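You operate a simulated robot arm through the tools that you are given. There is no shell and no other tool.

The job below is to be done with a simulated robot arm. You get a single attempt, and the scene is never put back.

## Task
Roll the trim board's bubbles out, clip its edge and pass it on.
Fine: roller back in its cradle; slide the green clip on; the board goes to the free place on the side table. Set down upright: seam roller. What is to be rubbed or washed off counts as gone when no trace of it is left.
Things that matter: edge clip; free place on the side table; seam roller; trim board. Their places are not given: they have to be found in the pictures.

It is judged by the outcome, as a careful person would: the job done as asked, and still so three seconds after it is handed in. It fails if anything else is knocked over, pushed out of place, dropped, spilled or broken.

## Robot
A 6-joint arm with a two-finger parallel gripper, fixed in place. Base frame: the origin is at the foot of the arm, x ahead of it, y to its left, z up; the work surface is at about z = 80. Readings come in cm, degrees, newtons and seconds.
With the tool pointing down near the work surface it reaches from about 24 to 64 cm from the base axis. Its first joint turns from -66.0 to 66.0 degrees. Payload 2.7 kg.
Tool frame: the origin (TCP) lies between the finger pads and is the grasp point; the fingertips stand 2.3 cm ahead of it; z points along the fingers, y is the line along which they close. Largest opening 9.4 cm; finger width 3.8, thickness 1; the body of the gripper, 5.4 by 9.6 cm, starts 3.9 cm behind the TCP.
Orientation is that of the tool frame in the base frame, as a unit quaternion [w, x, y, z]. With the fingers straight down and closing along the base's y, the tool's x points along the base's -x, its y along +y and its z along -z.

## Interface
- The arm moves only by the tool send_rows. Its argument "deltas" is a list of rows, each an object (a shift or turn left out is 0, a gripper value left out holds the last) with "hand": the finger opening in cm, from 0 to 9.4; "translation": the shift along the tool's x, y, z in cm, a list of three; "turn": the turn, a rotation vector about the tool's x, y, z in degrees, a list of three. In form: [{"hand": hand, "translation": [tx, ty, tz], "turn": [wx, wy, wz]}, ...]. A call has 1 to 20 rows; each row shifts and turns the commanded pose from where the row before left it, along the tool's axes as they then stand. Rows are played at 5 a second. More than 5 cm and 8.6 degrees between two rows, or a gripper value outside its range, and nothing of the call is played. Where a pose cannot be reached the arm comes as near as it can. A force on the tool above 40 N (or 10 N above the force at the start of the call, whichever is more), or a blocked arm, ends the call early, and 0.2 s more pass. The fingers move at their own pace (about 4.5 cm/s each) and stop on an object; they squeeze with about 37 N. The grip force told is the motor's: it shows also when the fingers shut on nothing. Time passes only in rows, and 0.2 s behind the last, so rows that do not move let the fingers close. The reply holds the time, the measured pose of the TCP, the force on the tool along the base axes, the opening and the grip force, in the units named above and with some noise, with the torque about the TCP (base axes, N m) and any sound that the robot's microphone picked up.
- Cameras (640 x 400 px; columns grow to the right, rows downward): "scene" is fixed at [7.37, -44.85, 140.58]; the picture's right is [0.76, -0.65, 0.00], its down [-0.44, -0.51, -0.74] and it looks along [0.48, 0.56, -0.67] (base axes); focal length 214 px, centre (320, 200). "wrist" rides on the gripper at [8.6, 1.6, -7.4] in the tool frame; the picture's right is [-0.18, 0.98, 0.00], its down [-0.58, -0.11, -0.81] and it looks along [-0.79, -0.15, 0.59] (tool axes); focal length 243 px, centre (320, 200).
- grab_frame(camera): a new picture of that camera. No time passes.
- measure_at(camera, pixels): for up to 12 pixels [column, row] of the newest picture of that camera ("zoom" is the newest enlarged one), the place [x, y, z] in the base frame of the surface seen there, good to about 0.2 cm, but the place of the scene camera against the robot may be out by one fixed shift of up to 2.5 cm in any direction. No time passes.
- close_up(camera, box): a new picture of the part [left, top, right, bottom] of that camera's present view, enlarged. No time passes.
- job_done(): hands the job in; it is judged then, once.

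Unless the task says otherwise, let go and move clear before handing in.

The tools are called after "Call:" as a command line: name --argument value ..., lists and objects as JSON in quotes. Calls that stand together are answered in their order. send_rows: Moves the arm, as the interface text tells. Its arguments: {"type":"object","properties":{"deltas":{"type":"array"}},"required":["deltas"]} The other tools are called the same way: grab_frame (camera) takes a picture; measure_at (camera, pixels) gives the place of the surface under pixels of a picture; close_up (camera, box) takes an enlarged picture of a part of a camera's view; job_done () hands the job in.

At the start:

```text
time_s: 0.0
eef_pos: [43.82, 15.56, 112.1]
orientation: [0.0, 0.0, 1.0, 0.0]
ft_force: [-0.1, 0.2, 0.6]
ft_torque: [0.01, 0.01, -0.01]
gripper_width: 9.41
finger_force: 0.0
```

scene: 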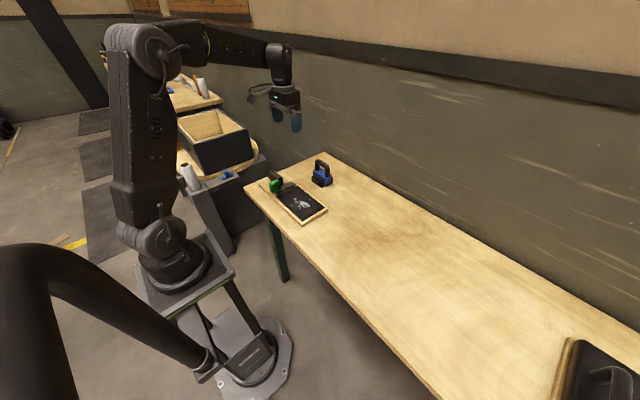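
wrist: 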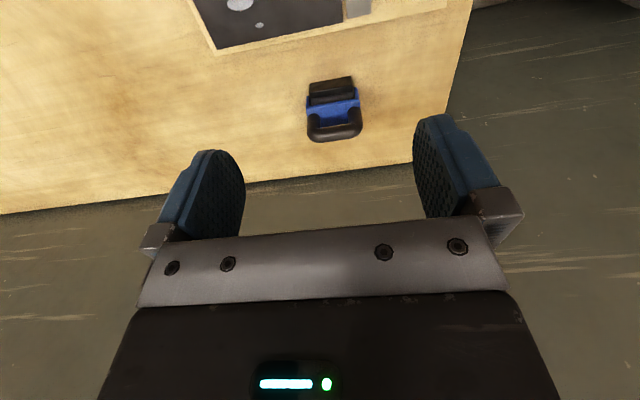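

The scene picture shows a dark board with white blotches near (302,204), a green clip near (275,184) and a blue roller in what may be a cradle near (321,173). I'll enlarge these parts and the side tables at upper left before moving.

Call:
close_up --camera "scene" --box '[240, 140, 368, 220]'

Call:
close_up --camera "scene" --box '[140, 60, 300, 200]'

Call:
close_up --camera "scene" --box '[480, 300, 640, 400]'

Call:
close_up --camera "wrist" --box '[160, 0, 480, 200]'

```text
5.00 times, centred on (304, 180) of scene
```

zoom: 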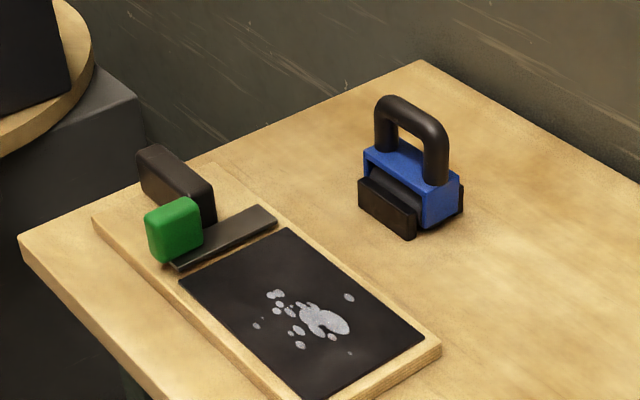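

```text
2.86 times, centred on (220, 130) of scene
```

zoom: 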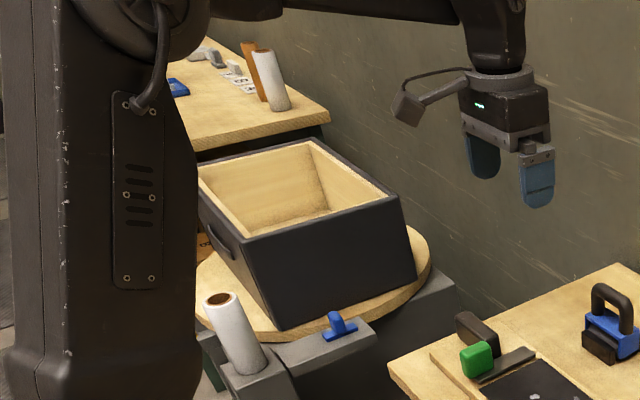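

```text
4.00 times, centred on (560, 350) of scene
```

zoom: 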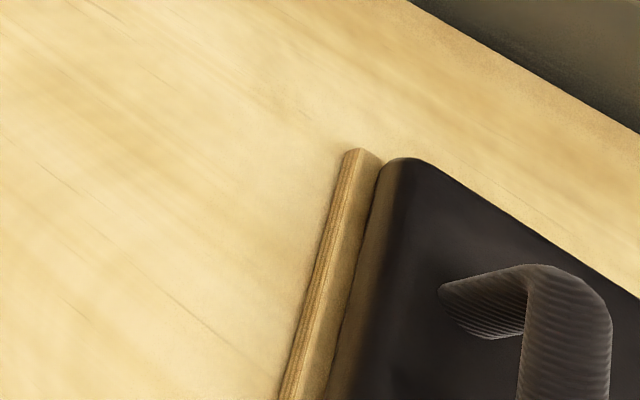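

```text
2.00 times, centred on (320, 100) of wrist
```

zoom: 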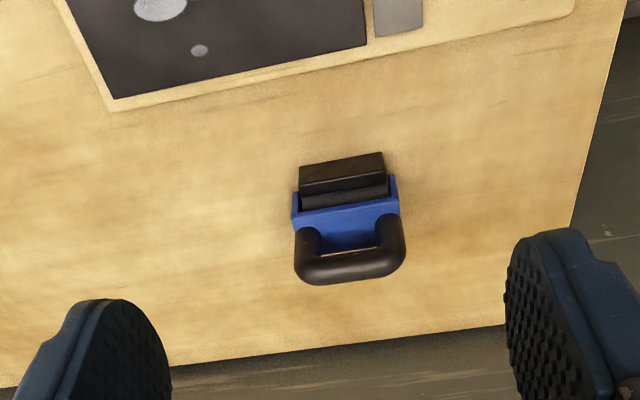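

The zoomed views show the board with a strip and a black block at its end, a green block beside it, and the roller sitting in a black base. I'll measure these and the candidate side tables in the scene and wrist pictures.

Call:
grab_frame --camera "scene"

Call:
grab_frame --camera "wrist"

Call:
measure_at --camera "scene" --pixels '[[321, 165], [275, 186], [302, 205], [326, 208], [262, 184], [283, 155], [223, 176], [190, 168], [226, 160], [210, 130], [190, 95], [590, 370]]'

Call:
measure_at --camera "wrist" --pixels '[[335, 132], [332, 85], [215, 47], [344, 20], [310, 105], [360, 100], [440, 8], [365, 5], [400, 100], [240, 5], [330, 112], [447, 5]]'

```text
taken
```

scene: 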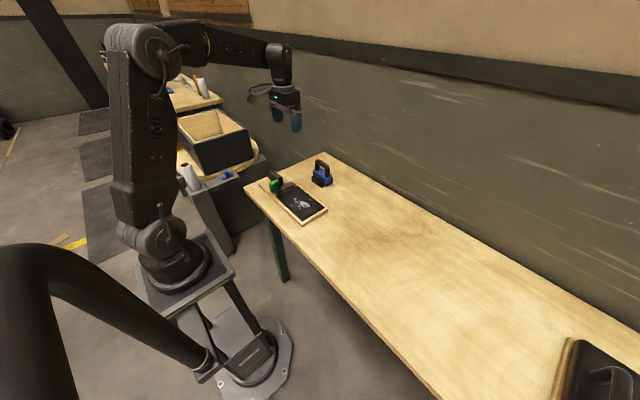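

```text
taken
```

wrist: 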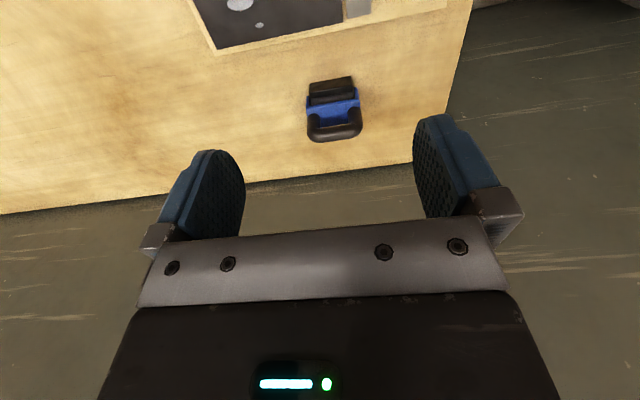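

```text
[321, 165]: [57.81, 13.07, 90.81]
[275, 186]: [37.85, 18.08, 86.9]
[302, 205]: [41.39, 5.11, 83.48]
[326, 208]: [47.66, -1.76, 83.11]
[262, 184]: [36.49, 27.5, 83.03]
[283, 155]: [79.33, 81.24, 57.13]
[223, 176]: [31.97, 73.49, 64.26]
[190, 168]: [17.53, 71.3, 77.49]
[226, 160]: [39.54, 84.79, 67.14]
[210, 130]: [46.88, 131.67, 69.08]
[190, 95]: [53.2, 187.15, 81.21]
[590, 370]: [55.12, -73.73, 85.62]
```

```text
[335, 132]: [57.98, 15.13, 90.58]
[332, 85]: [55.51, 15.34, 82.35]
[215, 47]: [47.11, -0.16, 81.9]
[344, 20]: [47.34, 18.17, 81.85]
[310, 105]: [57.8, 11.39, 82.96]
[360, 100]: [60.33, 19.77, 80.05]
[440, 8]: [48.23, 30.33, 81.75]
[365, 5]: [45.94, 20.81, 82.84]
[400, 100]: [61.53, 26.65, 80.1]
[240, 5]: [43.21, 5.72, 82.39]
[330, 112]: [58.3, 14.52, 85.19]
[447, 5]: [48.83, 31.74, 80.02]
```

The wrist view gives the roller handle at about (58,15,90.6) and the board corner at about (47,0,82), while the scene camera is off by about 2 cm in y. I don't see a clear side table yet, so I'll pull the arm back for a proper look at the board.

Call:
send_rows --deltas '[{"translation": [4, 0, 0]}, {"translation": [4, 0, 0]}, {"translation": [4, 0, 0]}, {"translation": [2, 0, 0]}, {}]'

Call:
grab_frame --camera "wrist"

```text
time_s: 1.2
eef_pos: [30.04, 15.47, 112.24]
orientation: [0.0, 0.0, 1.0, -0.001]
ft_force: [-0.2, -0.3, -0.3]
ft_torque: [-0.01, 0.0, 0.03]
gripper_width: 9.42
finger_force: 0.1
```

```text
taken
```

wrist: 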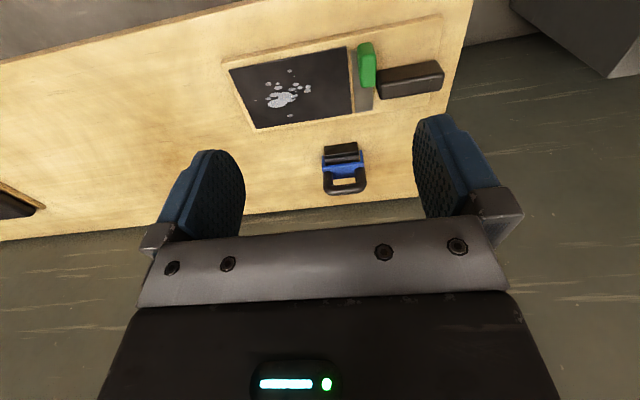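

The wrist view now shows the whole board: black face (230–350, 48–128), a gray strip with a green block (366,65), and a black block (410,80). I'll enlarge it and measure.

Call:
close_up --camera "wrist" --box '[210, 10, 470, 200]'

Call:
measure_at --camera "wrist" --pixels '[[366, 65], [366, 45], [365, 100], [410, 80], [410, 90], [282, 98], [222, 62], [256, 130], [440, 15], [443, 65], [344, 150], [345, 188]]'

```text
2.11 times, centred on (340, 105) of wrist
```

zoom: 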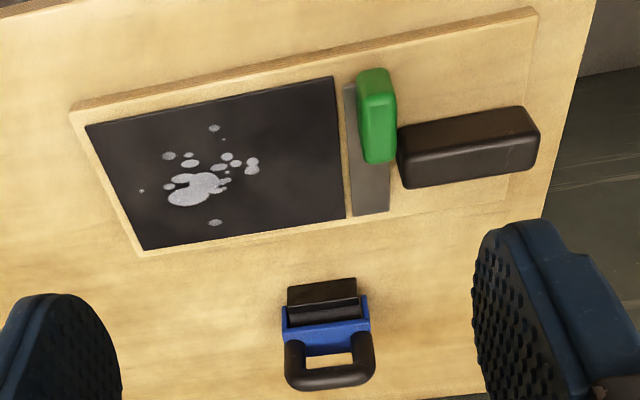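

```text
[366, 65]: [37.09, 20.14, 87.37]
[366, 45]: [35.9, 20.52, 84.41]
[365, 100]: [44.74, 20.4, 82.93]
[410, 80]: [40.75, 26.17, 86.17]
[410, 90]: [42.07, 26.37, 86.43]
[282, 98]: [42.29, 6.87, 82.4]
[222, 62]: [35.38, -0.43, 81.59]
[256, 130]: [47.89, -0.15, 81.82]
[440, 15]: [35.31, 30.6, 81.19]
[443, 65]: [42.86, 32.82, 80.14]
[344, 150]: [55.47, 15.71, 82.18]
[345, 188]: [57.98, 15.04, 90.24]
```

The board runs x 35–48 and y 0–31 with its top at about 81.9, the bubbles are near (42,7), and the green clip is on the gray strip near (37,20). Next I'll turn the wrist camera to the left to look for the side table.

Call:
send_rows --deltas '[{"turn": [0, 0, -8.5]}, {"turn": [0, 0, -8.5]}, {"turn": [0, 0, -8.5]}, {"turn": [0, 0, -8.5]}, {"turn": [0, 0, -8.5]}, {"turn": [0, 0, -8.5]}, {"turn": [0, 0, -8.5]}, {"turn": [0, 0, -8.5]}, {}]'

Call:
grab_frame --camera "wrist"

Call:
grab_frame --camera "scene"

```text
time_s: 3.2
eef_pos: [29.84, 15.5, 112.02]
orientation: [0.0, -0.56, 0.829, 0.001]
ft_force: [-0.2, -0.2, 0.0]
ft_torque: [-0.03, 0.0, -0.01]
gripper_width: 9.38
finger_force: 0.1
```

```text
taken
```

wrist: 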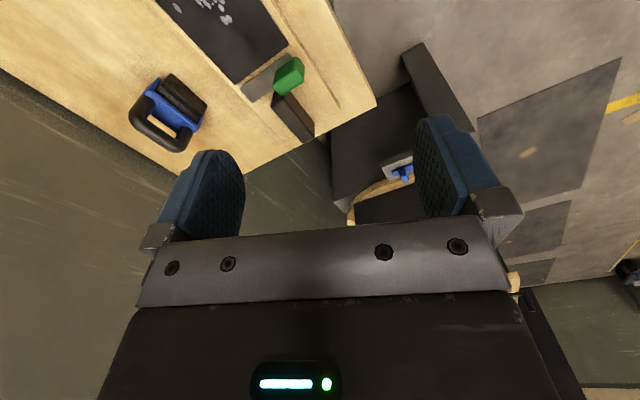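

```text
taken
```

scene: 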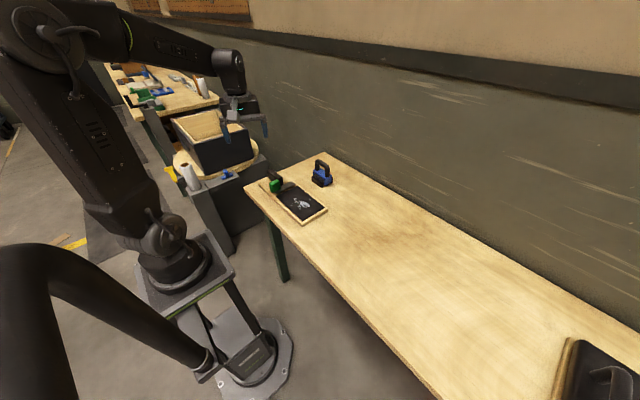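

On the left there are only distant stations, out of reach. I'll turn the camera to the right and move to the y-negative side to look there.

Call:
send_rows --deltas '[{"turn": [0, 0, 8.5]}, {"turn": [0, 0, 8.5]}, {"turn": [0, 0, 8.5]}, {"turn": [0, 0, 8.5]}, {"turn": [0, 0, 8.5]}, {"turn": [0, 0, 8.5]}, {"turn": [0, 0, 8.5]}, {"turn": [0, 0, 8.5]}, {"translation": [0, -5, 0], "turn": [0, 0, 0]}, {"translation": [0, -5, 0], "turn": [0, 0, 0]}, {"translation": [0, -5, 0]}, {"turn": [0, 0, 8.5]}, {"turn": [0, 0, 8.5]}, {"turn": [0, 0, 8.5]}, {"turn": [0, 0, 8.5]}, {"turn": [0, 0, 8.5]}, {"turn": [0, 0, 8.5]}, {}]'

Call:
grab_frame --camera "wrist"

Call:
grab_frame --camera "scene"

```text
time_s: 7.0
eef_pos: [29.97, 0.68, 112.01]
orientation: [0.0, 0.431, 0.902, 0.0]
ft_force: [0.2, 0.0, -1.1]
ft_torque: [0.02, 0.0, 0.03]
gripper_width: 9.39
finger_force: 0.0
```

```text
taken
```

wrist: 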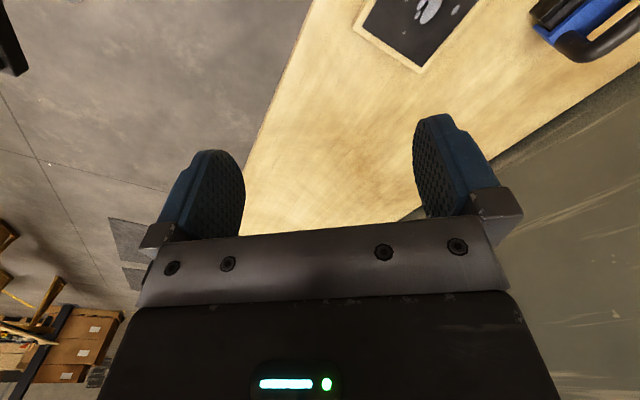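

```text
taken
```

scene: 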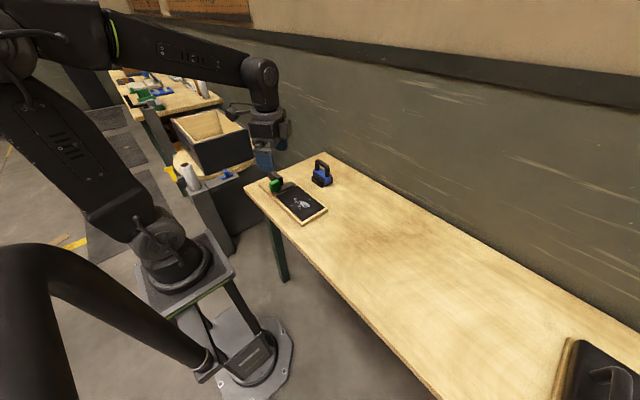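

There's a dark object at the top-left corner (10,50) of the wrist view, on the robot's right. I'll turn and move further that way.

Call:
send_rows --deltas '[{"turn": [0, 0, 8.5]}, {"turn": [0, 0, 8.5]}, {"turn": [0, 0, 8.5]}, {"turn": [0, 0, 8.5]}, {"turn": [0, 0, 8.5]}, {}]'

Call:
grab_frame --camera "wrist"

```text
time_s: 8.4
eef_pos: [29.88, 0.58, 112.13]
orientation: [0.0, 0.729, 0.685, 0.0]
ft_force: [-0.2, -0.1, -0.5]
ft_torque: [0.03, -0.01, 0.02]
gripper_width: 9.42
finger_force: 0.0
```

```text
taken
```

wrist: 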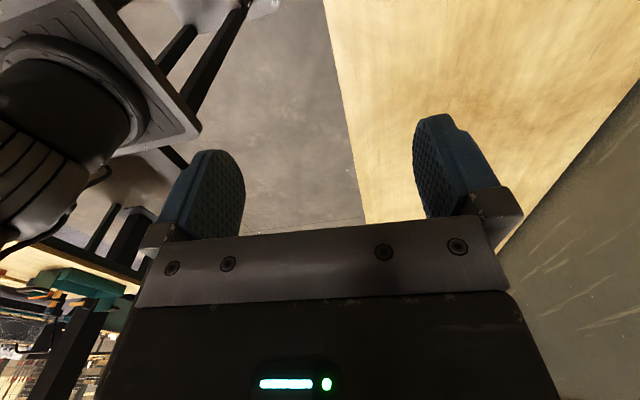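

The view toward −y shows only the workbench, the floor and the robot's foot. I'll swing the arm out to y≈−30 to look at the bench's right end and what lies beyond it.

Call:
send_rows --deltas '[{"translation": [0, 0, 0], "turn": [0, 0, -8.5]}, {"turn": [0, 0, -8.5]}, {"translation": [-4.8, 0, 0]}, {"translation": [-4.8, 0, 0]}, {"translation": [-4.8, 0, 0]}, {"translation": [-4.8, 0, 0]}, {"translation": [-4.8, 0, 0]}, {"translation": [-4.8, 0, 0]}, {}]'

Call:
grab_frame --camera "wrist"

Call:
grab_frame --camera "scene"

```text
time_s: 10.4
eef_pos: [36.65, -27.81, 111.94]
orientation: [0.0, 0.619, 0.785, 0.0]
ft_force: [-0.2, -0.7, -0.8]
ft_torque: [-0.01, 0.0, 0.04]
gripper_width: 9.4
finger_force: 0.1
```

```text
taken
```

wrist: 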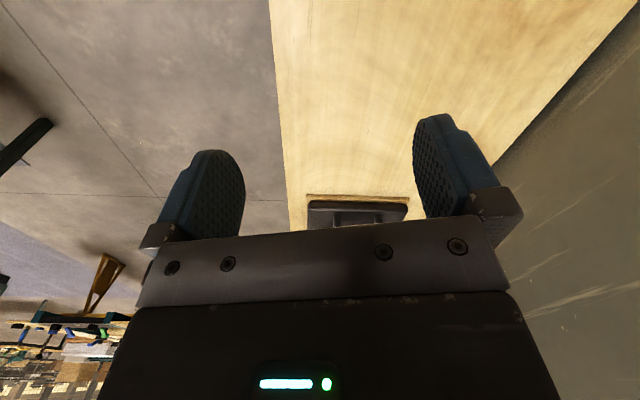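

```text
taken
```

scene: 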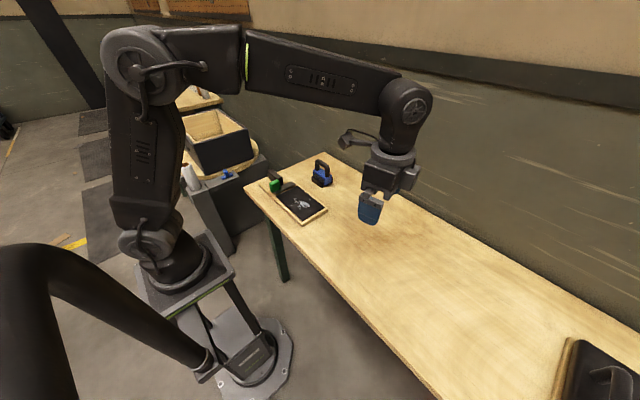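

Nothing on the right is in reach: the bench's far end at (355,212) holds only a distant case. The low furniture on the left is the likely side table, so I'll go back there and inspect it.

Call:
send_rows --deltas '[{"translation": [4.8, 0, 0]}, {"translation": [4.8, 0, 0]}, {"translation": [4.8, 0, 0]}, {"translation": [4.8, 0, 0]}, {"translation": [4.8, 0, 0]}, {"translation": [4.8, 0, 0]}, {"turn": [0, 0, -8.5]}, {"turn": [0, 0, -8.5]}, {"turn": [0, 0, -8.5]}, {"turn": [0, 0, -8.5]}, {"turn": [0, 0, -8.5]}, {"turn": [0, 0, -8.5]}, {"turn": [0, 0, -8.5]}, {"turn": [0, 0, -8.5]}, {"turn": [0, 0, -8.5]}]'

Call:
send_rows --deltas '[{"translation": [0, 4.8, 0]}, {"translation": [0, 4.8, 0]}, {"translation": [0, 4.8, 0]}, {"translation": [0, 4.8, 0]}, {"translation": [0, 4.8, 0]}, {"turn": [0, 0, -8.5]}, {"turn": [0, 0, -8.5]}, {"turn": [0, 0, -8.5]}, {"turn": [0, 0, -8.5]}, {"turn": [0, 0, -8.5]}, {"turn": [0, 0, -8.5]}, {"turn": [0, 0, -8.5]}, {"turn": [0, 0, -8.5]}, {"turn": [0, 0, -8.5]}, {}]'

Call:
grab_frame --camera "wrist"

Call:
grab_frame --camera "scene"

```text
time_s: 13.6
eef_pos: [29.91, 0.67, 112.15]
orientation: [0.0, -0.001, 1.0, -0.001]
ft_force: [-0.5, -0.1, 0.1]
ft_torque: [0.04, -0.02, 0.02]
gripper_width: 9.39
finger_force: 0.0
```

```text
time_s: 16.8
eef_pos: [29.81, 24.48, 112.16]
orientation: [0.0, -0.62, 0.785, 0.0]
ft_force: [0.6, 0.0, 0.6]
ft_torque: [-0.03, -0.01, 0.02]
gripper_width: 9.38
finger_force: 0.0
```

```text
taken
```

wrist: 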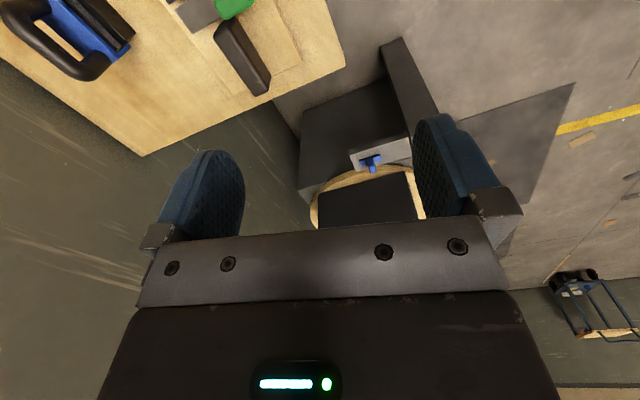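

```text
taken
```

scene: 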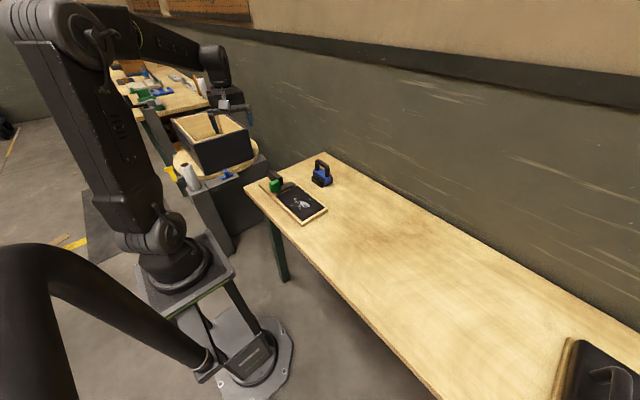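

The pedestal beyond the bench is low and far. I want a closer look at the board's left end (strip, clip, black block), and at the pedestal.

Call:
close_up --camera "wrist" --box '[120, 0, 380, 160]'

Call:
close_up --camera "wrist" --box '[270, 20, 480, 230]'

Call:
measure_at --camera "wrist" --pixels '[[350, 130], [370, 165], [365, 200], [320, 195], [400, 60], [340, 65], [145, 155], [300, 90], [240, 50], [255, 75], [320, 170], [400, 150]]'

```text
2.46 times, centred on (250, 80) of wrist
```

zoom: 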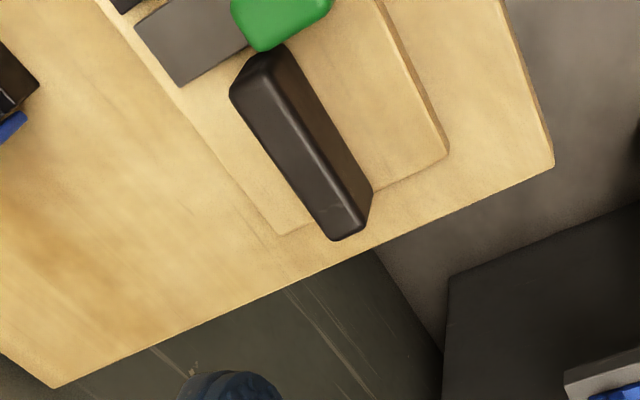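

```text
1.90 times, centred on (375, 125) of wrist
```

zoom: 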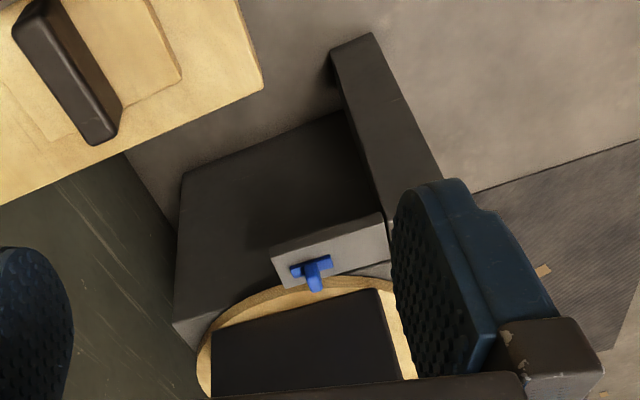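

```text
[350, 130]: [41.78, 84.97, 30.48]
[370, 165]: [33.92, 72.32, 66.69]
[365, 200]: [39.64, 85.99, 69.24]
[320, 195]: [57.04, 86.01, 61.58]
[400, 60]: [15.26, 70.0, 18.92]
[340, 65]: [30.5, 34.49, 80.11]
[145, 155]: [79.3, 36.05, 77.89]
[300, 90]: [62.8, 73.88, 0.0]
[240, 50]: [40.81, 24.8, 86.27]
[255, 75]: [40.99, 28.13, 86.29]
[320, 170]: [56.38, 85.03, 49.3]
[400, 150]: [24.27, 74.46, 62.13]
```

The bench ends at about y=36 with the pedestal well beyond it at y≥70. I'll enlarge the far tables in the scene view and measure the foreground objects so I don't miss the side table.

Call:
close_up --camera "scene" --box '[90, 50, 250, 150]'

Call:
close_up --camera "scene" --box '[150, 130, 310, 230]'

Call:
measure_at --camera "scene" --pixels '[[150, 105], [215, 100], [240, 190], [210, 220], [185, 160], [255, 160], [185, 275], [240, 365], [60, 290], [160, 350], [280, 270], [245, 187]]'

```text
4.00 times, centred on (170, 100) of scene
```

zoom: 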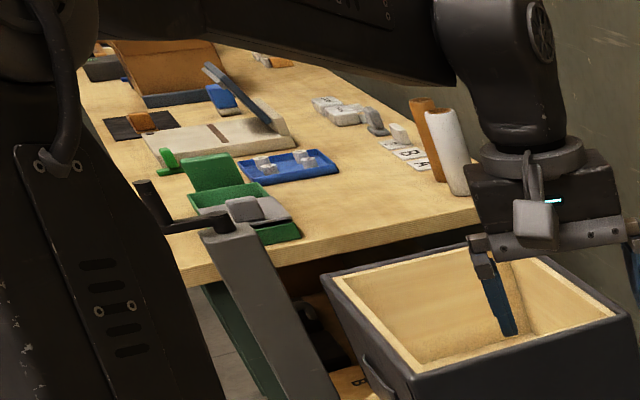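

```text
4.00 times, centred on (230, 180) of scene
```

zoom: 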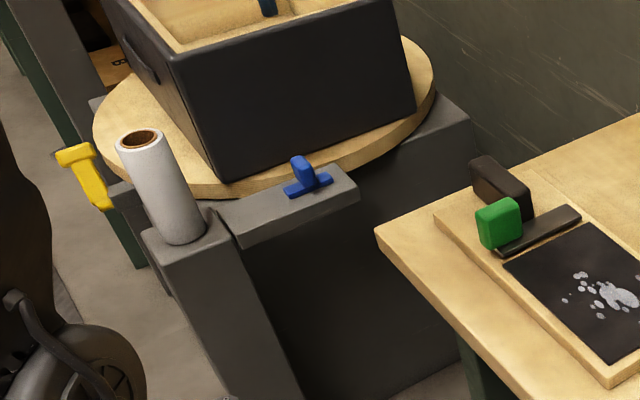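

```text
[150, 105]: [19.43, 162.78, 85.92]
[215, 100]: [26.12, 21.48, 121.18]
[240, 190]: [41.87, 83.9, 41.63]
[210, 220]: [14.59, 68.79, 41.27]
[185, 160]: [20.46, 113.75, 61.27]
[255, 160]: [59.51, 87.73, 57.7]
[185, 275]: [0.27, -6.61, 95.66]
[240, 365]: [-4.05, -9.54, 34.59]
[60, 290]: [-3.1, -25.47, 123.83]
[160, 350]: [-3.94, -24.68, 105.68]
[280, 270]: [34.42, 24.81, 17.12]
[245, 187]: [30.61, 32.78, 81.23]
```

The wrapping station on the left is beyond reach, so I'll check the bench's right part more carefully: bench surface in the scene view, then the wrist camera at the right end.

Call:
close_up --camera "scene" --box '[310, 180, 630, 400]'

Call:
send_rows --deltas '[{"turn": [0, 0, 8.5]}, {"turn": [0, 0, 8.5]}, {"turn": [0, 0, 8.5]}, {"turn": [0, 0, 8.5]}, {"turn": [0, 0, 8.5]}, {"turn": [0, 0, 8.5]}, {"turn": [0, 0, 8.5]}, {"turn": [0, 0, 8.5]}, {"turn": [0, 0, 8.5]}, {"translation": [0, -4.8, 0]}, {"translation": [0, -4.8, 0]}, {"translation": [0, -4.8, 0]}, {"translation": [0, -4.8, 0]}, {"translation": [0, -4.8, 0]}, {"translation": [0, -4.8, 0]}, {"translation": [0, -4.8, 0]}, {"translation": [0, -4.8, 0]}, {"translation": [0, -4.8, 0]}, {"translation": [0, -4.8, 0]}]'

Call:
grab_frame --camera "wrist"

```text
1.82 times, centred on (470, 290) of scene
```

zoom: 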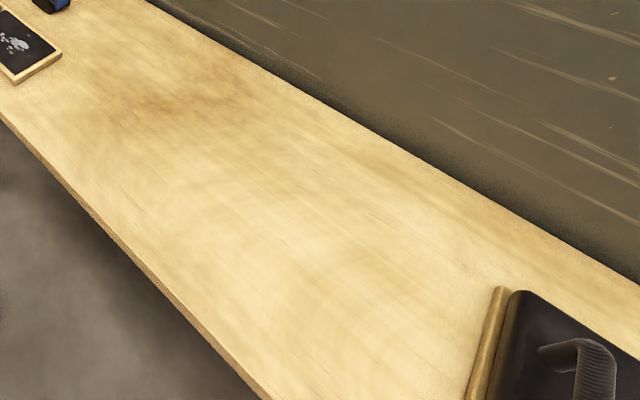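

```text
time_s: 20.8
eef_pos: [29.9, -23.57, 111.91]
orientation: [0.0, -0.001, 1.0, 0.0]
ft_force: [0.1, 0.6, -0.2]
ft_torque: [-0.01, 0.02, 0.03]
gripper_width: 9.41
finger_force: 0.0
```

```text
taken
```

wrist: 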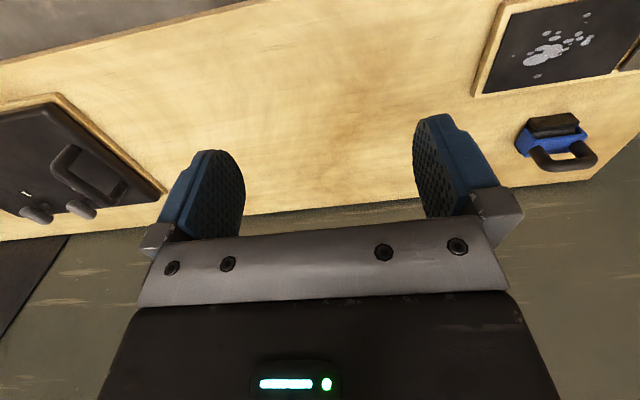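

The right-hand object is a black case on a wooden plate around (40,170) in the wrist view. I'll measure it and enlarge the open bench between it and the board for any marked place.

Call:
close_up --camera "wrist" --box '[0, 0, 320, 200]'

Call:
close_up --camera "wrist" --box '[320, 0, 640, 200]'

Call:
measure_at --camera "wrist" --pixels '[[58, 97], [160, 192], [70, 110], [20, 150], [100, 70], [250, 80], [330, 180], [400, 60], [10, 110], [120, 170], [150, 15], [100, 220]]'

```text
2.00 times, centred on (160, 100) of wrist
```

zoom: 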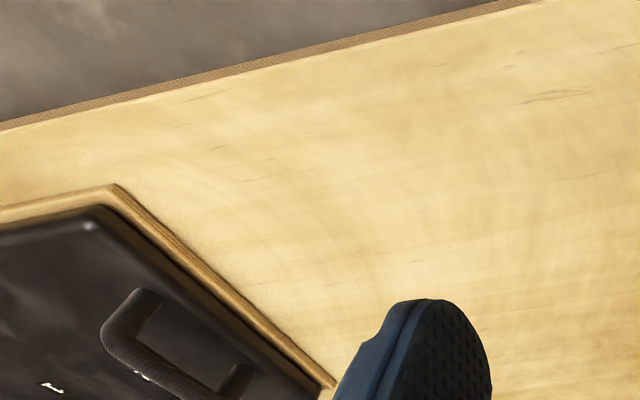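

```text
2.00 times, centred on (480, 100) of wrist
```

zoom: 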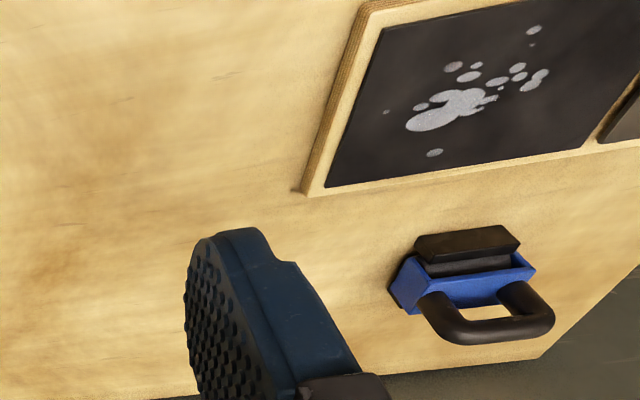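

```text
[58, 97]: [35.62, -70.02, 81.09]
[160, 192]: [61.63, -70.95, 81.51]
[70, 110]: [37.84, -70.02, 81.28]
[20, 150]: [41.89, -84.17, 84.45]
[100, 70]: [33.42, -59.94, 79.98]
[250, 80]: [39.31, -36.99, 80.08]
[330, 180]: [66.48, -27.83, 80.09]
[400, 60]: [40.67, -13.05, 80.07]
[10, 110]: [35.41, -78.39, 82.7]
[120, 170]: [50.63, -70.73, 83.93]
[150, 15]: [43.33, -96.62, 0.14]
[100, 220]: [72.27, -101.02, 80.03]
```

The bench is clear down to the black case at y≤−70, and nothing resembling a marked place shows there. I'll do a higher sweep to the right and behind to find the side table.

Call:
send_rows --deltas '[{"translation": [0, 0, -4], "turn": [0, 0, 8.5]}, {"translation": [0, 0, -4], "turn": [0, 0, 8.5]}, {"translation": [0, 0, -4], "turn": [0, 0, 8.5]}, {"translation": [0, 0, -4], "turn": [0, 0, 8.5]}, {"translation": [0, 0, -4], "turn": [0, 0, 8.5]}, {"turn": [0, 0, 8.5]}, {"turn": [0, 0, 8.5]}, {}]'

Call:
grab_frame --camera "wrist"

```text
time_s: 22.6
eef_pos: [29.97, -23.53, 132.09]
orientation: [0.001, 0.497, 0.868, 0.001]
ft_force: [-0.4, 0.0, 0.0]
ft_torque: [0.04, 0.02, -0.01]
gripper_width: 9.39
finger_force: 0.1
```

```text
taken
```

wrist: 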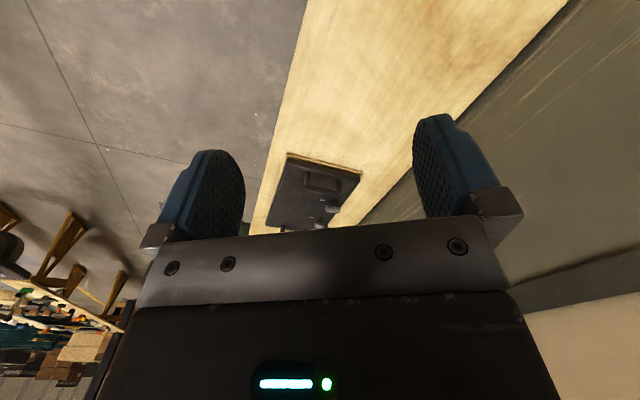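

Only the bench with a cutter-like case at (315,185), and floor. I'll keep turning.

Call:
send_rows --deltas '[{"turn": [0, 0, 8.5]}, {"turn": [0, 0, 8.5]}, {"turn": [0, 0, 8.5]}, {"turn": [0, 0, 8.5]}, {"turn": [0, 0, 8.5]}, {}]'

Call:
grab_frame --camera "wrist"

```text
time_s: 24.0
eef_pos: [29.85, -23.46, 132.09]
orientation: [0.0, 0.777, 0.629, 0.0]
ft_force: [0.1, 0.7, 0.0]
ft_torque: [-0.02, 0.0, 0.01]
gripper_width: 9.4
finger_force: 0.3
```

```text
taken
```

wrist: 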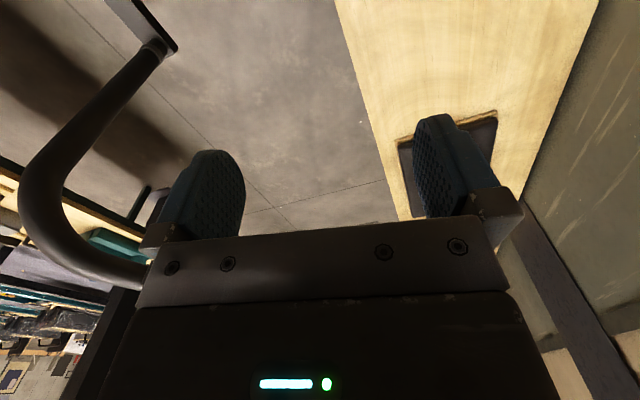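

Nothing on the right side: the curved pipe is just the camera mount. I'll go back and look at the left from high up, farther out at y≈40.

Call:
send_rows --deltas '[{"turn": [0, 0, -8.5]}, {"turn": [0, 0, -8.5]}, {"turn": [0, 0, -8.5]}, {"turn": [0, 0, -8.5]}, {"turn": [0, 0, -8.5]}, {"turn": [0, 0, -8.5]}, {"turn": [0, 0, -8.5]}, {"turn": [0, 0, -8.5]}, {"turn": [0, 0, -8.5]}, {"turn": [0, 0, -8.5]}, {"turn": [0, 0, -8.5]}, {"turn": [0, 0, -8.5]}]'

Call:
send_rows --deltas '[{"translation": [0, 4.8, 0]}, {"translation": [0, 4.8, 0]}, {"translation": [0, 4.8, 0]}, {"translation": [0, 4.8, 0]}, {"translation": [0, 4.8, 0]}, {"translation": [0, 4.8, 0]}, {"translation": [0, 4.8, 0]}, {"translation": [0, 4.8, 0]}, {"translation": [0, 4.8, 0]}, {"translation": [0, 4.8, 0]}, {"translation": [0, 4.8, 0]}, {"turn": [0, 0, -8.5]}, {"turn": [0, 0, -8.5]}, {"turn": [0, 0, -8.5]}, {"turn": [0, 0, -8.5]}, {"turn": [0, 0, -8.5]}, {"turn": [0, 0, -8.5]}, {"turn": [0, 0, -8.5]}, {}]'

Call:
grab_frame --camera "wrist"

```text
time_s: 26.6
eef_pos: [29.88, -23.55, 132.27]
orientation: [0.0, -0.002, 1.0, 0.0]
ft_force: [0.1, -0.8, -0.4]
ft_torque: [0.01, -0.03, -0.02]
gripper_width: 9.38
finger_force: 0.0
```

```text
time_s: 30.6
eef_pos: [29.89, 29.3, 132.1]
orientation: [0.001, -0.497, 0.868, 0.001]
ft_force: [-0.2, -0.5, -0.4]
ft_torque: [0.02, 0.01, 0.01]
gripper_width: 9.38
finger_force: 0.0
```

```text
taken
```

wrist: 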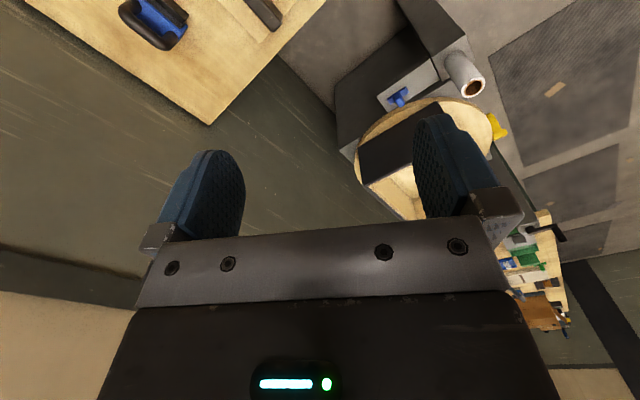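

This view shows the pedestal's dark face (370,90), gray shelf with blue T (398,97), roll (470,75) and disc (440,120). I'll measure these surfaces to judge whether any of it is a reachable tabletop.

Call:
measure_at --camera "wrist" --pixels '[[345, 90], [370, 75], [400, 50], [360, 120], [430, 75], [398, 95], [440, 20], [410, 110], [400, 170], [375, 160], [470, 85], [345, 140]]'

Call:
close_up --camera "wrist" --box '[320, 0, 560, 150]'

Call:
close_up --camera "wrist" --box '[440, 180, 640, 340]'

```text
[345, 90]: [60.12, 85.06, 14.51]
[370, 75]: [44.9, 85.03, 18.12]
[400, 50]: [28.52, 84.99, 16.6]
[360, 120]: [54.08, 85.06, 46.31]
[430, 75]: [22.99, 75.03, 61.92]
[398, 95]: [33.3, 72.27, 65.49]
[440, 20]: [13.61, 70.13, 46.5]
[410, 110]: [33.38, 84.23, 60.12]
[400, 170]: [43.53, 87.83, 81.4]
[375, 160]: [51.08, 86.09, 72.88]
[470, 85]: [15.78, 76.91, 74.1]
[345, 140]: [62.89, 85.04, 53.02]
```

```text
2.67 times, centred on (440, 75) of wrist
```

zoom: 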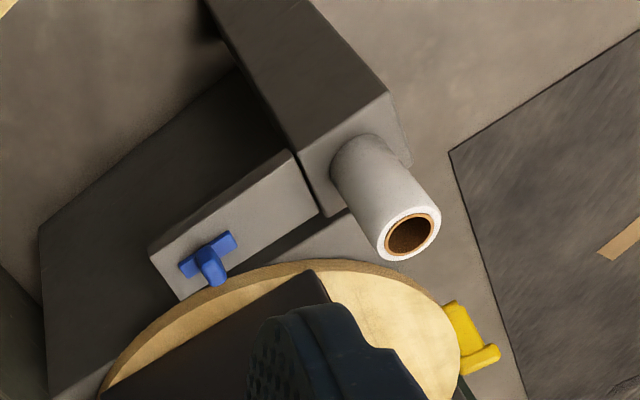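

```text
2.50 times, centred on (540, 260) of wrist
```

zoom: 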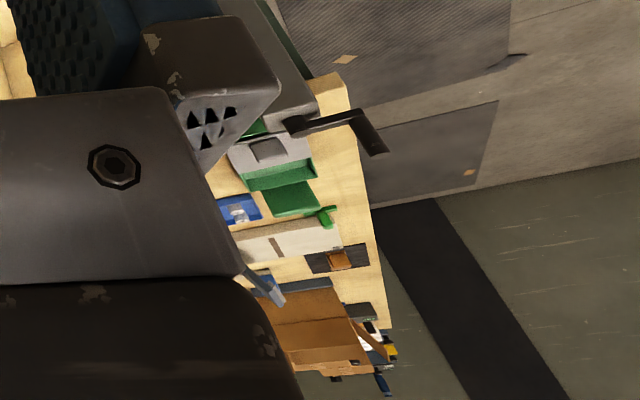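

None of the left station is reachable (its face is at y=85). I'll take a high view straight over the bench and go over it closely for any marked place.

Call:
send_rows --deltas '[{"turn": [0, 0, 8.5]}, {"turn": [0, 0, 8.5]}, {"turn": [0, 0, 8.5]}, {"turn": [0, 0, 8.5]}, {"turn": [0, 0, 8.5]}, {"turn": [0, 0, 8.5]}, {"turn": [0, 0, 8.5]}, {"translation": [0, -5, 0]}, {"translation": [0, -5, 0]}, {"translation": [0, -5, 0]}, {"turn": [0, -8, 0]}, {"turn": [0, -8, 0]}, {"turn": [0, -8, 0]}, {}]'

Call:
grab_frame --camera "wrist"

```text
time_s: 33.6
eef_pos: [29.98, 14.4, 132.13]
orientation: [0.208, 0.0, 0.978, 0.0]
ft_force: [0.5, -0.5, -0.2]
ft_torque: [0.01, -0.04, -0.01]
gripper_width: 9.38
finger_force: 0.0
```

```text
taken
```

wrist: 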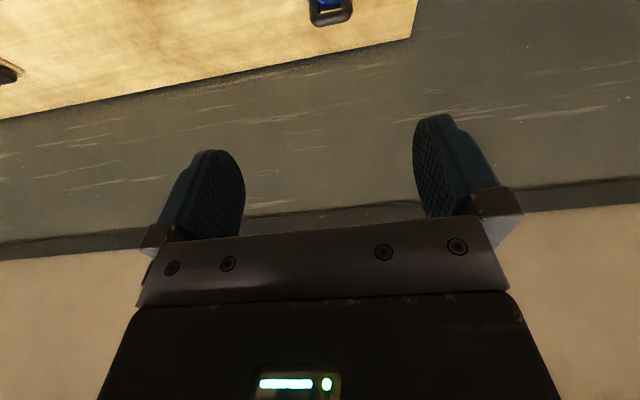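

That tilt raised the view, so I'll tilt the other way to look down on the bench.

Call:
send_rows --deltas '[{"turn": [0, 8, 0]}, {"turn": [0, 8, 0]}, {"turn": [0, 8, 0]}, {"turn": [0, 8, 0]}, {"turn": [0, 8, 0]}, {"turn": [0, 8, 0]}, {"turn": [0, 8, 0]}, {}]'

Call:
grab_frame --camera "wrist"

```text
time_s: 35.4
eef_pos: [27.37, 14.86, 121.79]
orientation: [-0.275, 0.0, 0.961, 0.0]
ft_force: [1.2, -0.5, 0.3]
ft_torque: [0.0, 0.03, -0.02]
gripper_width: 9.41
finger_force: 0.1
out of reach, approached as far as the arm can: row 5, 6, 7
```

```text
taken
```

wrist: 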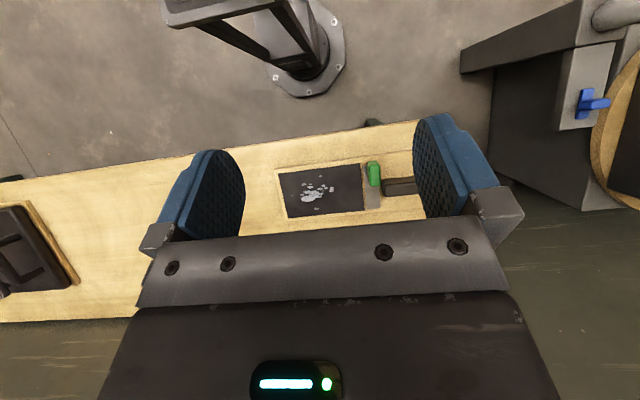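

This overhead view shows the whole layout: board (275–420, 165–230), the case at left (30,245), and plain bench between. I'll enlarge both halves.

Call:
close_up --camera "wrist" --box '[0, 120, 280, 330]'

Call:
close_up --camera "wrist" --box '[240, 110, 440, 240]'

Call:
close_up --camera "wrist" --box '[440, 0, 640, 230]'

```text
1.90 times, centred on (140, 225) of wrist
```

zoom: 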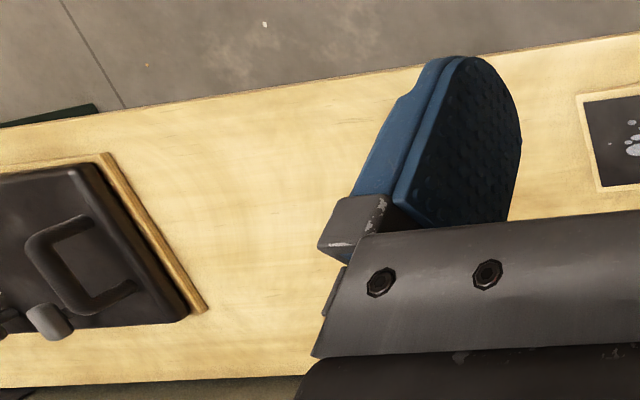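

```text
3.08 times, centred on (340, 175) of wrist
```

zoom: 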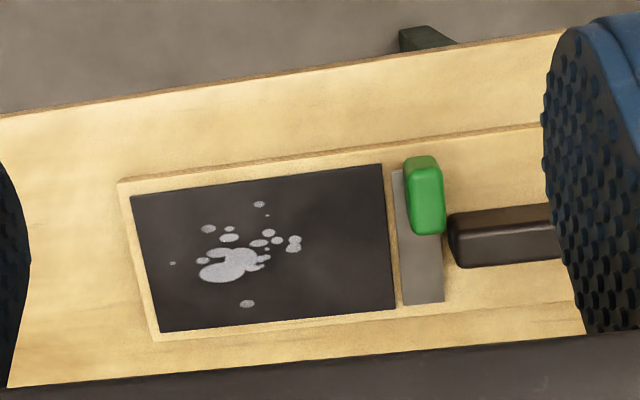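

```text
1.74 times, centred on (540, 115) of wrist
```

zoom: 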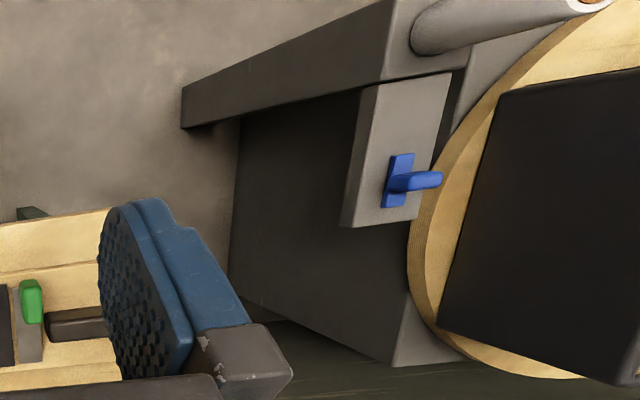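

Still no separate table; just bench, board, roller and the case. I'll level the tool again and inspect the open bench (y −10 to −60) from lower down for faint marks.

Call:
send_rows --deltas '[{"turn": [0, -8, 0]}, {"turn": [0, -8, 0]}, {"turn": [0, -8, 0]}, {"turn": [0, -8, 0]}, {}]'

```text
time_s: 36.6
eef_pos: [27.22, 14.83, 121.93]
orientation: [0.001, 0.0, 1.0, -0.001]
ft_force: [-0.3, 0.3, -0.2]
ft_torque: [-0.01, -0.04, 0.01]
gripper_width: 9.41
finger_force: 0.0
```

The tool is level again at (27.2,14.8,121.9). Moving to y≈−30 and lower.

Call:
send_rows --deltas '[{"translation": [0, -4.9, 0]}, {"translation": [0, -4.9, 0]}, {"translation": [0, -4.9, 0]}, {"translation": [0, -4.9, 0]}, {"translation": [0, -4.9, 0]}, {"translation": [0, -4.9, 0]}, {"translation": [0, -4.9, 0]}, {"translation": [0, -4.9, 0]}, {"translation": [0, -4.9, 0]}, {"translation": [0, -2, 0]}, {"translation": [0, 0, 4.5]}, {"translation": [0, 0, 4.5]}, {"translation": [0, 0, 4.5]}, {}]'

Call:
grab_frame --camera "wrist"

Call:
close_up --camera "wrist" --box '[0, 0, 640, 230]'

Call:
grab_frame --camera "scene"

```text
time_s: 39.6
eef_pos: [27.48, -31.28, 108.28]
orientation: [0.0, 0.001, 1.0, 0.001]
ft_force: [-0.2, -0.1, -0.6]
ft_torque: [0.01, -0.01, -0.06]
gripper_width: 9.41
finger_force: 0.1
```

```text
taken
```

wrist: 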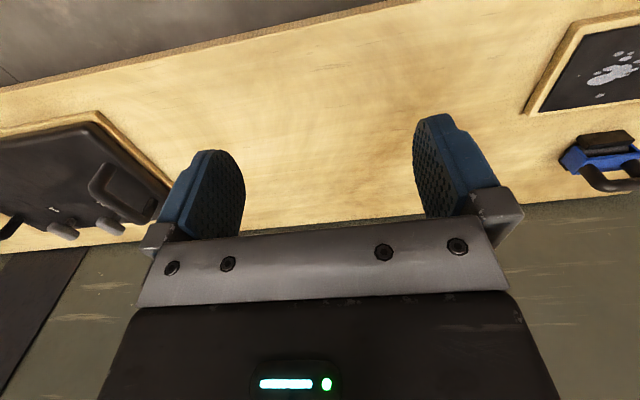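

```text
1.00 times, centred on (320, 115) of wrist (not enlarged: the box is as wide or as high as the picture)
```

zoom: 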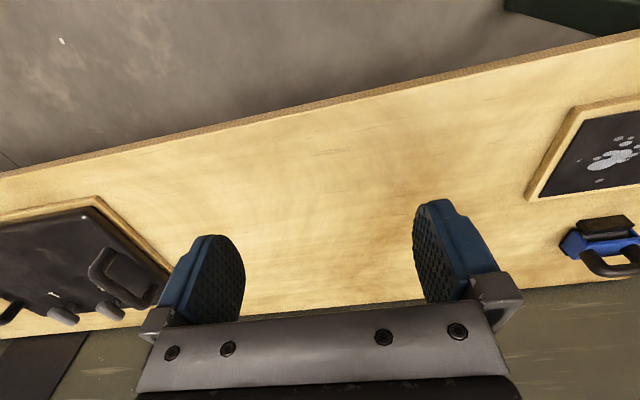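

```text
taken
```

scene: 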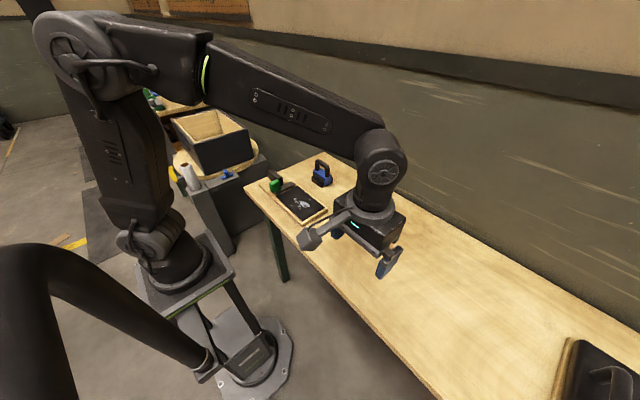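

The close-up recentres the view and shows things outside the normal frame. I'll use this with the scene camera to look below, right and left of its frame.

Call:
close_up --camera "scene" --box '[0, 390, 640, 400]'

Call:
close_up --camera "scene" --box '[630, 0, 640, 400]'

Call:
close_up --camera "scene" --box '[0, 0, 10, 400]'

```text
1.00 times, centred on (320, 395) of scene (not enlarged: the box is as wide or as high as the picture)
```

zoom: 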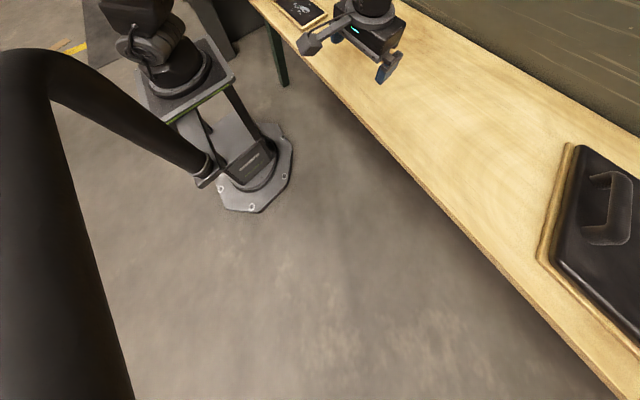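

```text
1.00 times, centred on (635, 200) of scene (not enlarged: the box is as wide or as high as the picture)
```

zoom: 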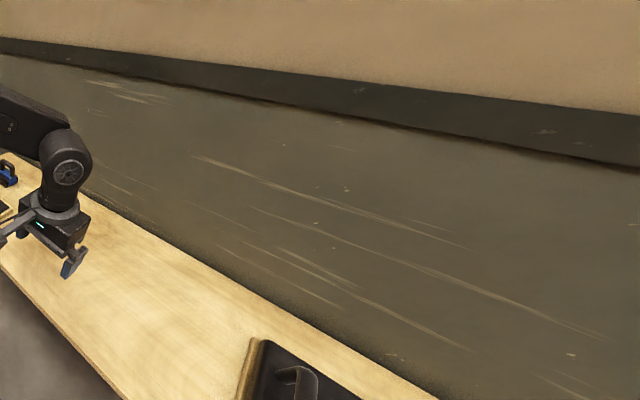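

```text
1.00 times, centred on (5, 200) of scene (not enlarged: the box is as wide or as high as the picture)
```

zoom: 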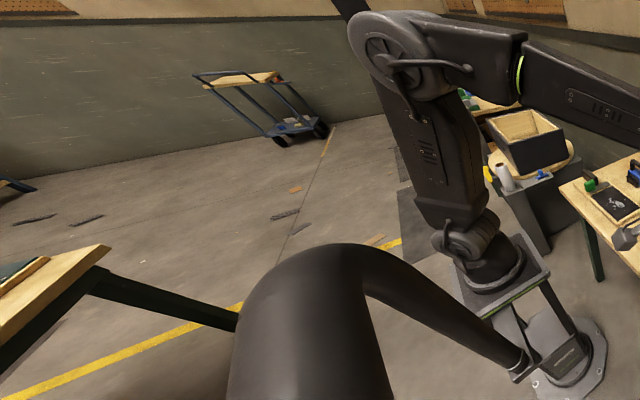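

No reachable separate table appears there either. I'll zoom hard into the bench surface from this wrist pose to look for faint marks.

Call:
close_up --camera "wrist" --box '[60, 30, 260, 155]'

Call:
close_up --camera "wrist" --box '[230, 0, 430, 125]'

Call:
close_up --camera "wrist" --box '[230, 110, 430, 235]'

Call:
close_up --camera "wrist" --box '[0, 90, 200, 215]'

```text
3.20 times, centred on (160, 92) of wrist
```

zoom: 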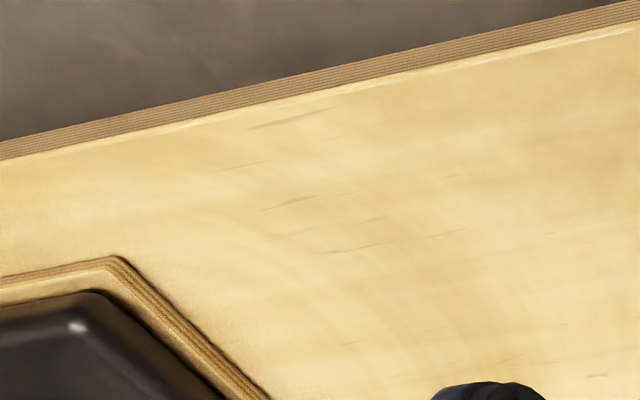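

```text
3.20 times, centred on (330, 62) of wrist
```

zoom: 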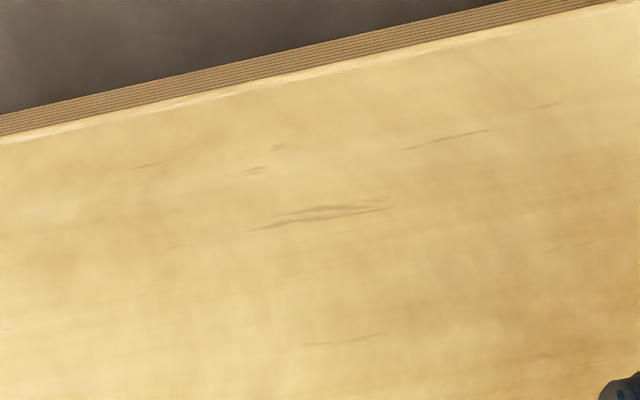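

```text
3.20 times, centred on (330, 172) of wrist
```

zoom: 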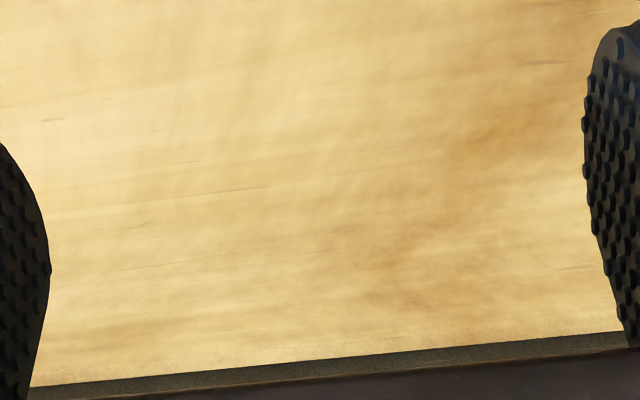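

```text
3.20 times, centred on (100, 152) of wrist
```

zoom: 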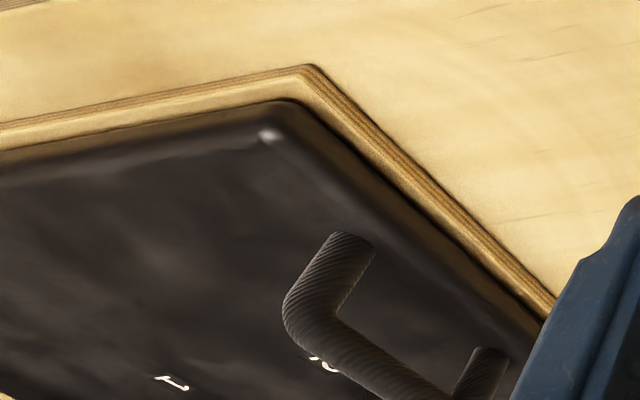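

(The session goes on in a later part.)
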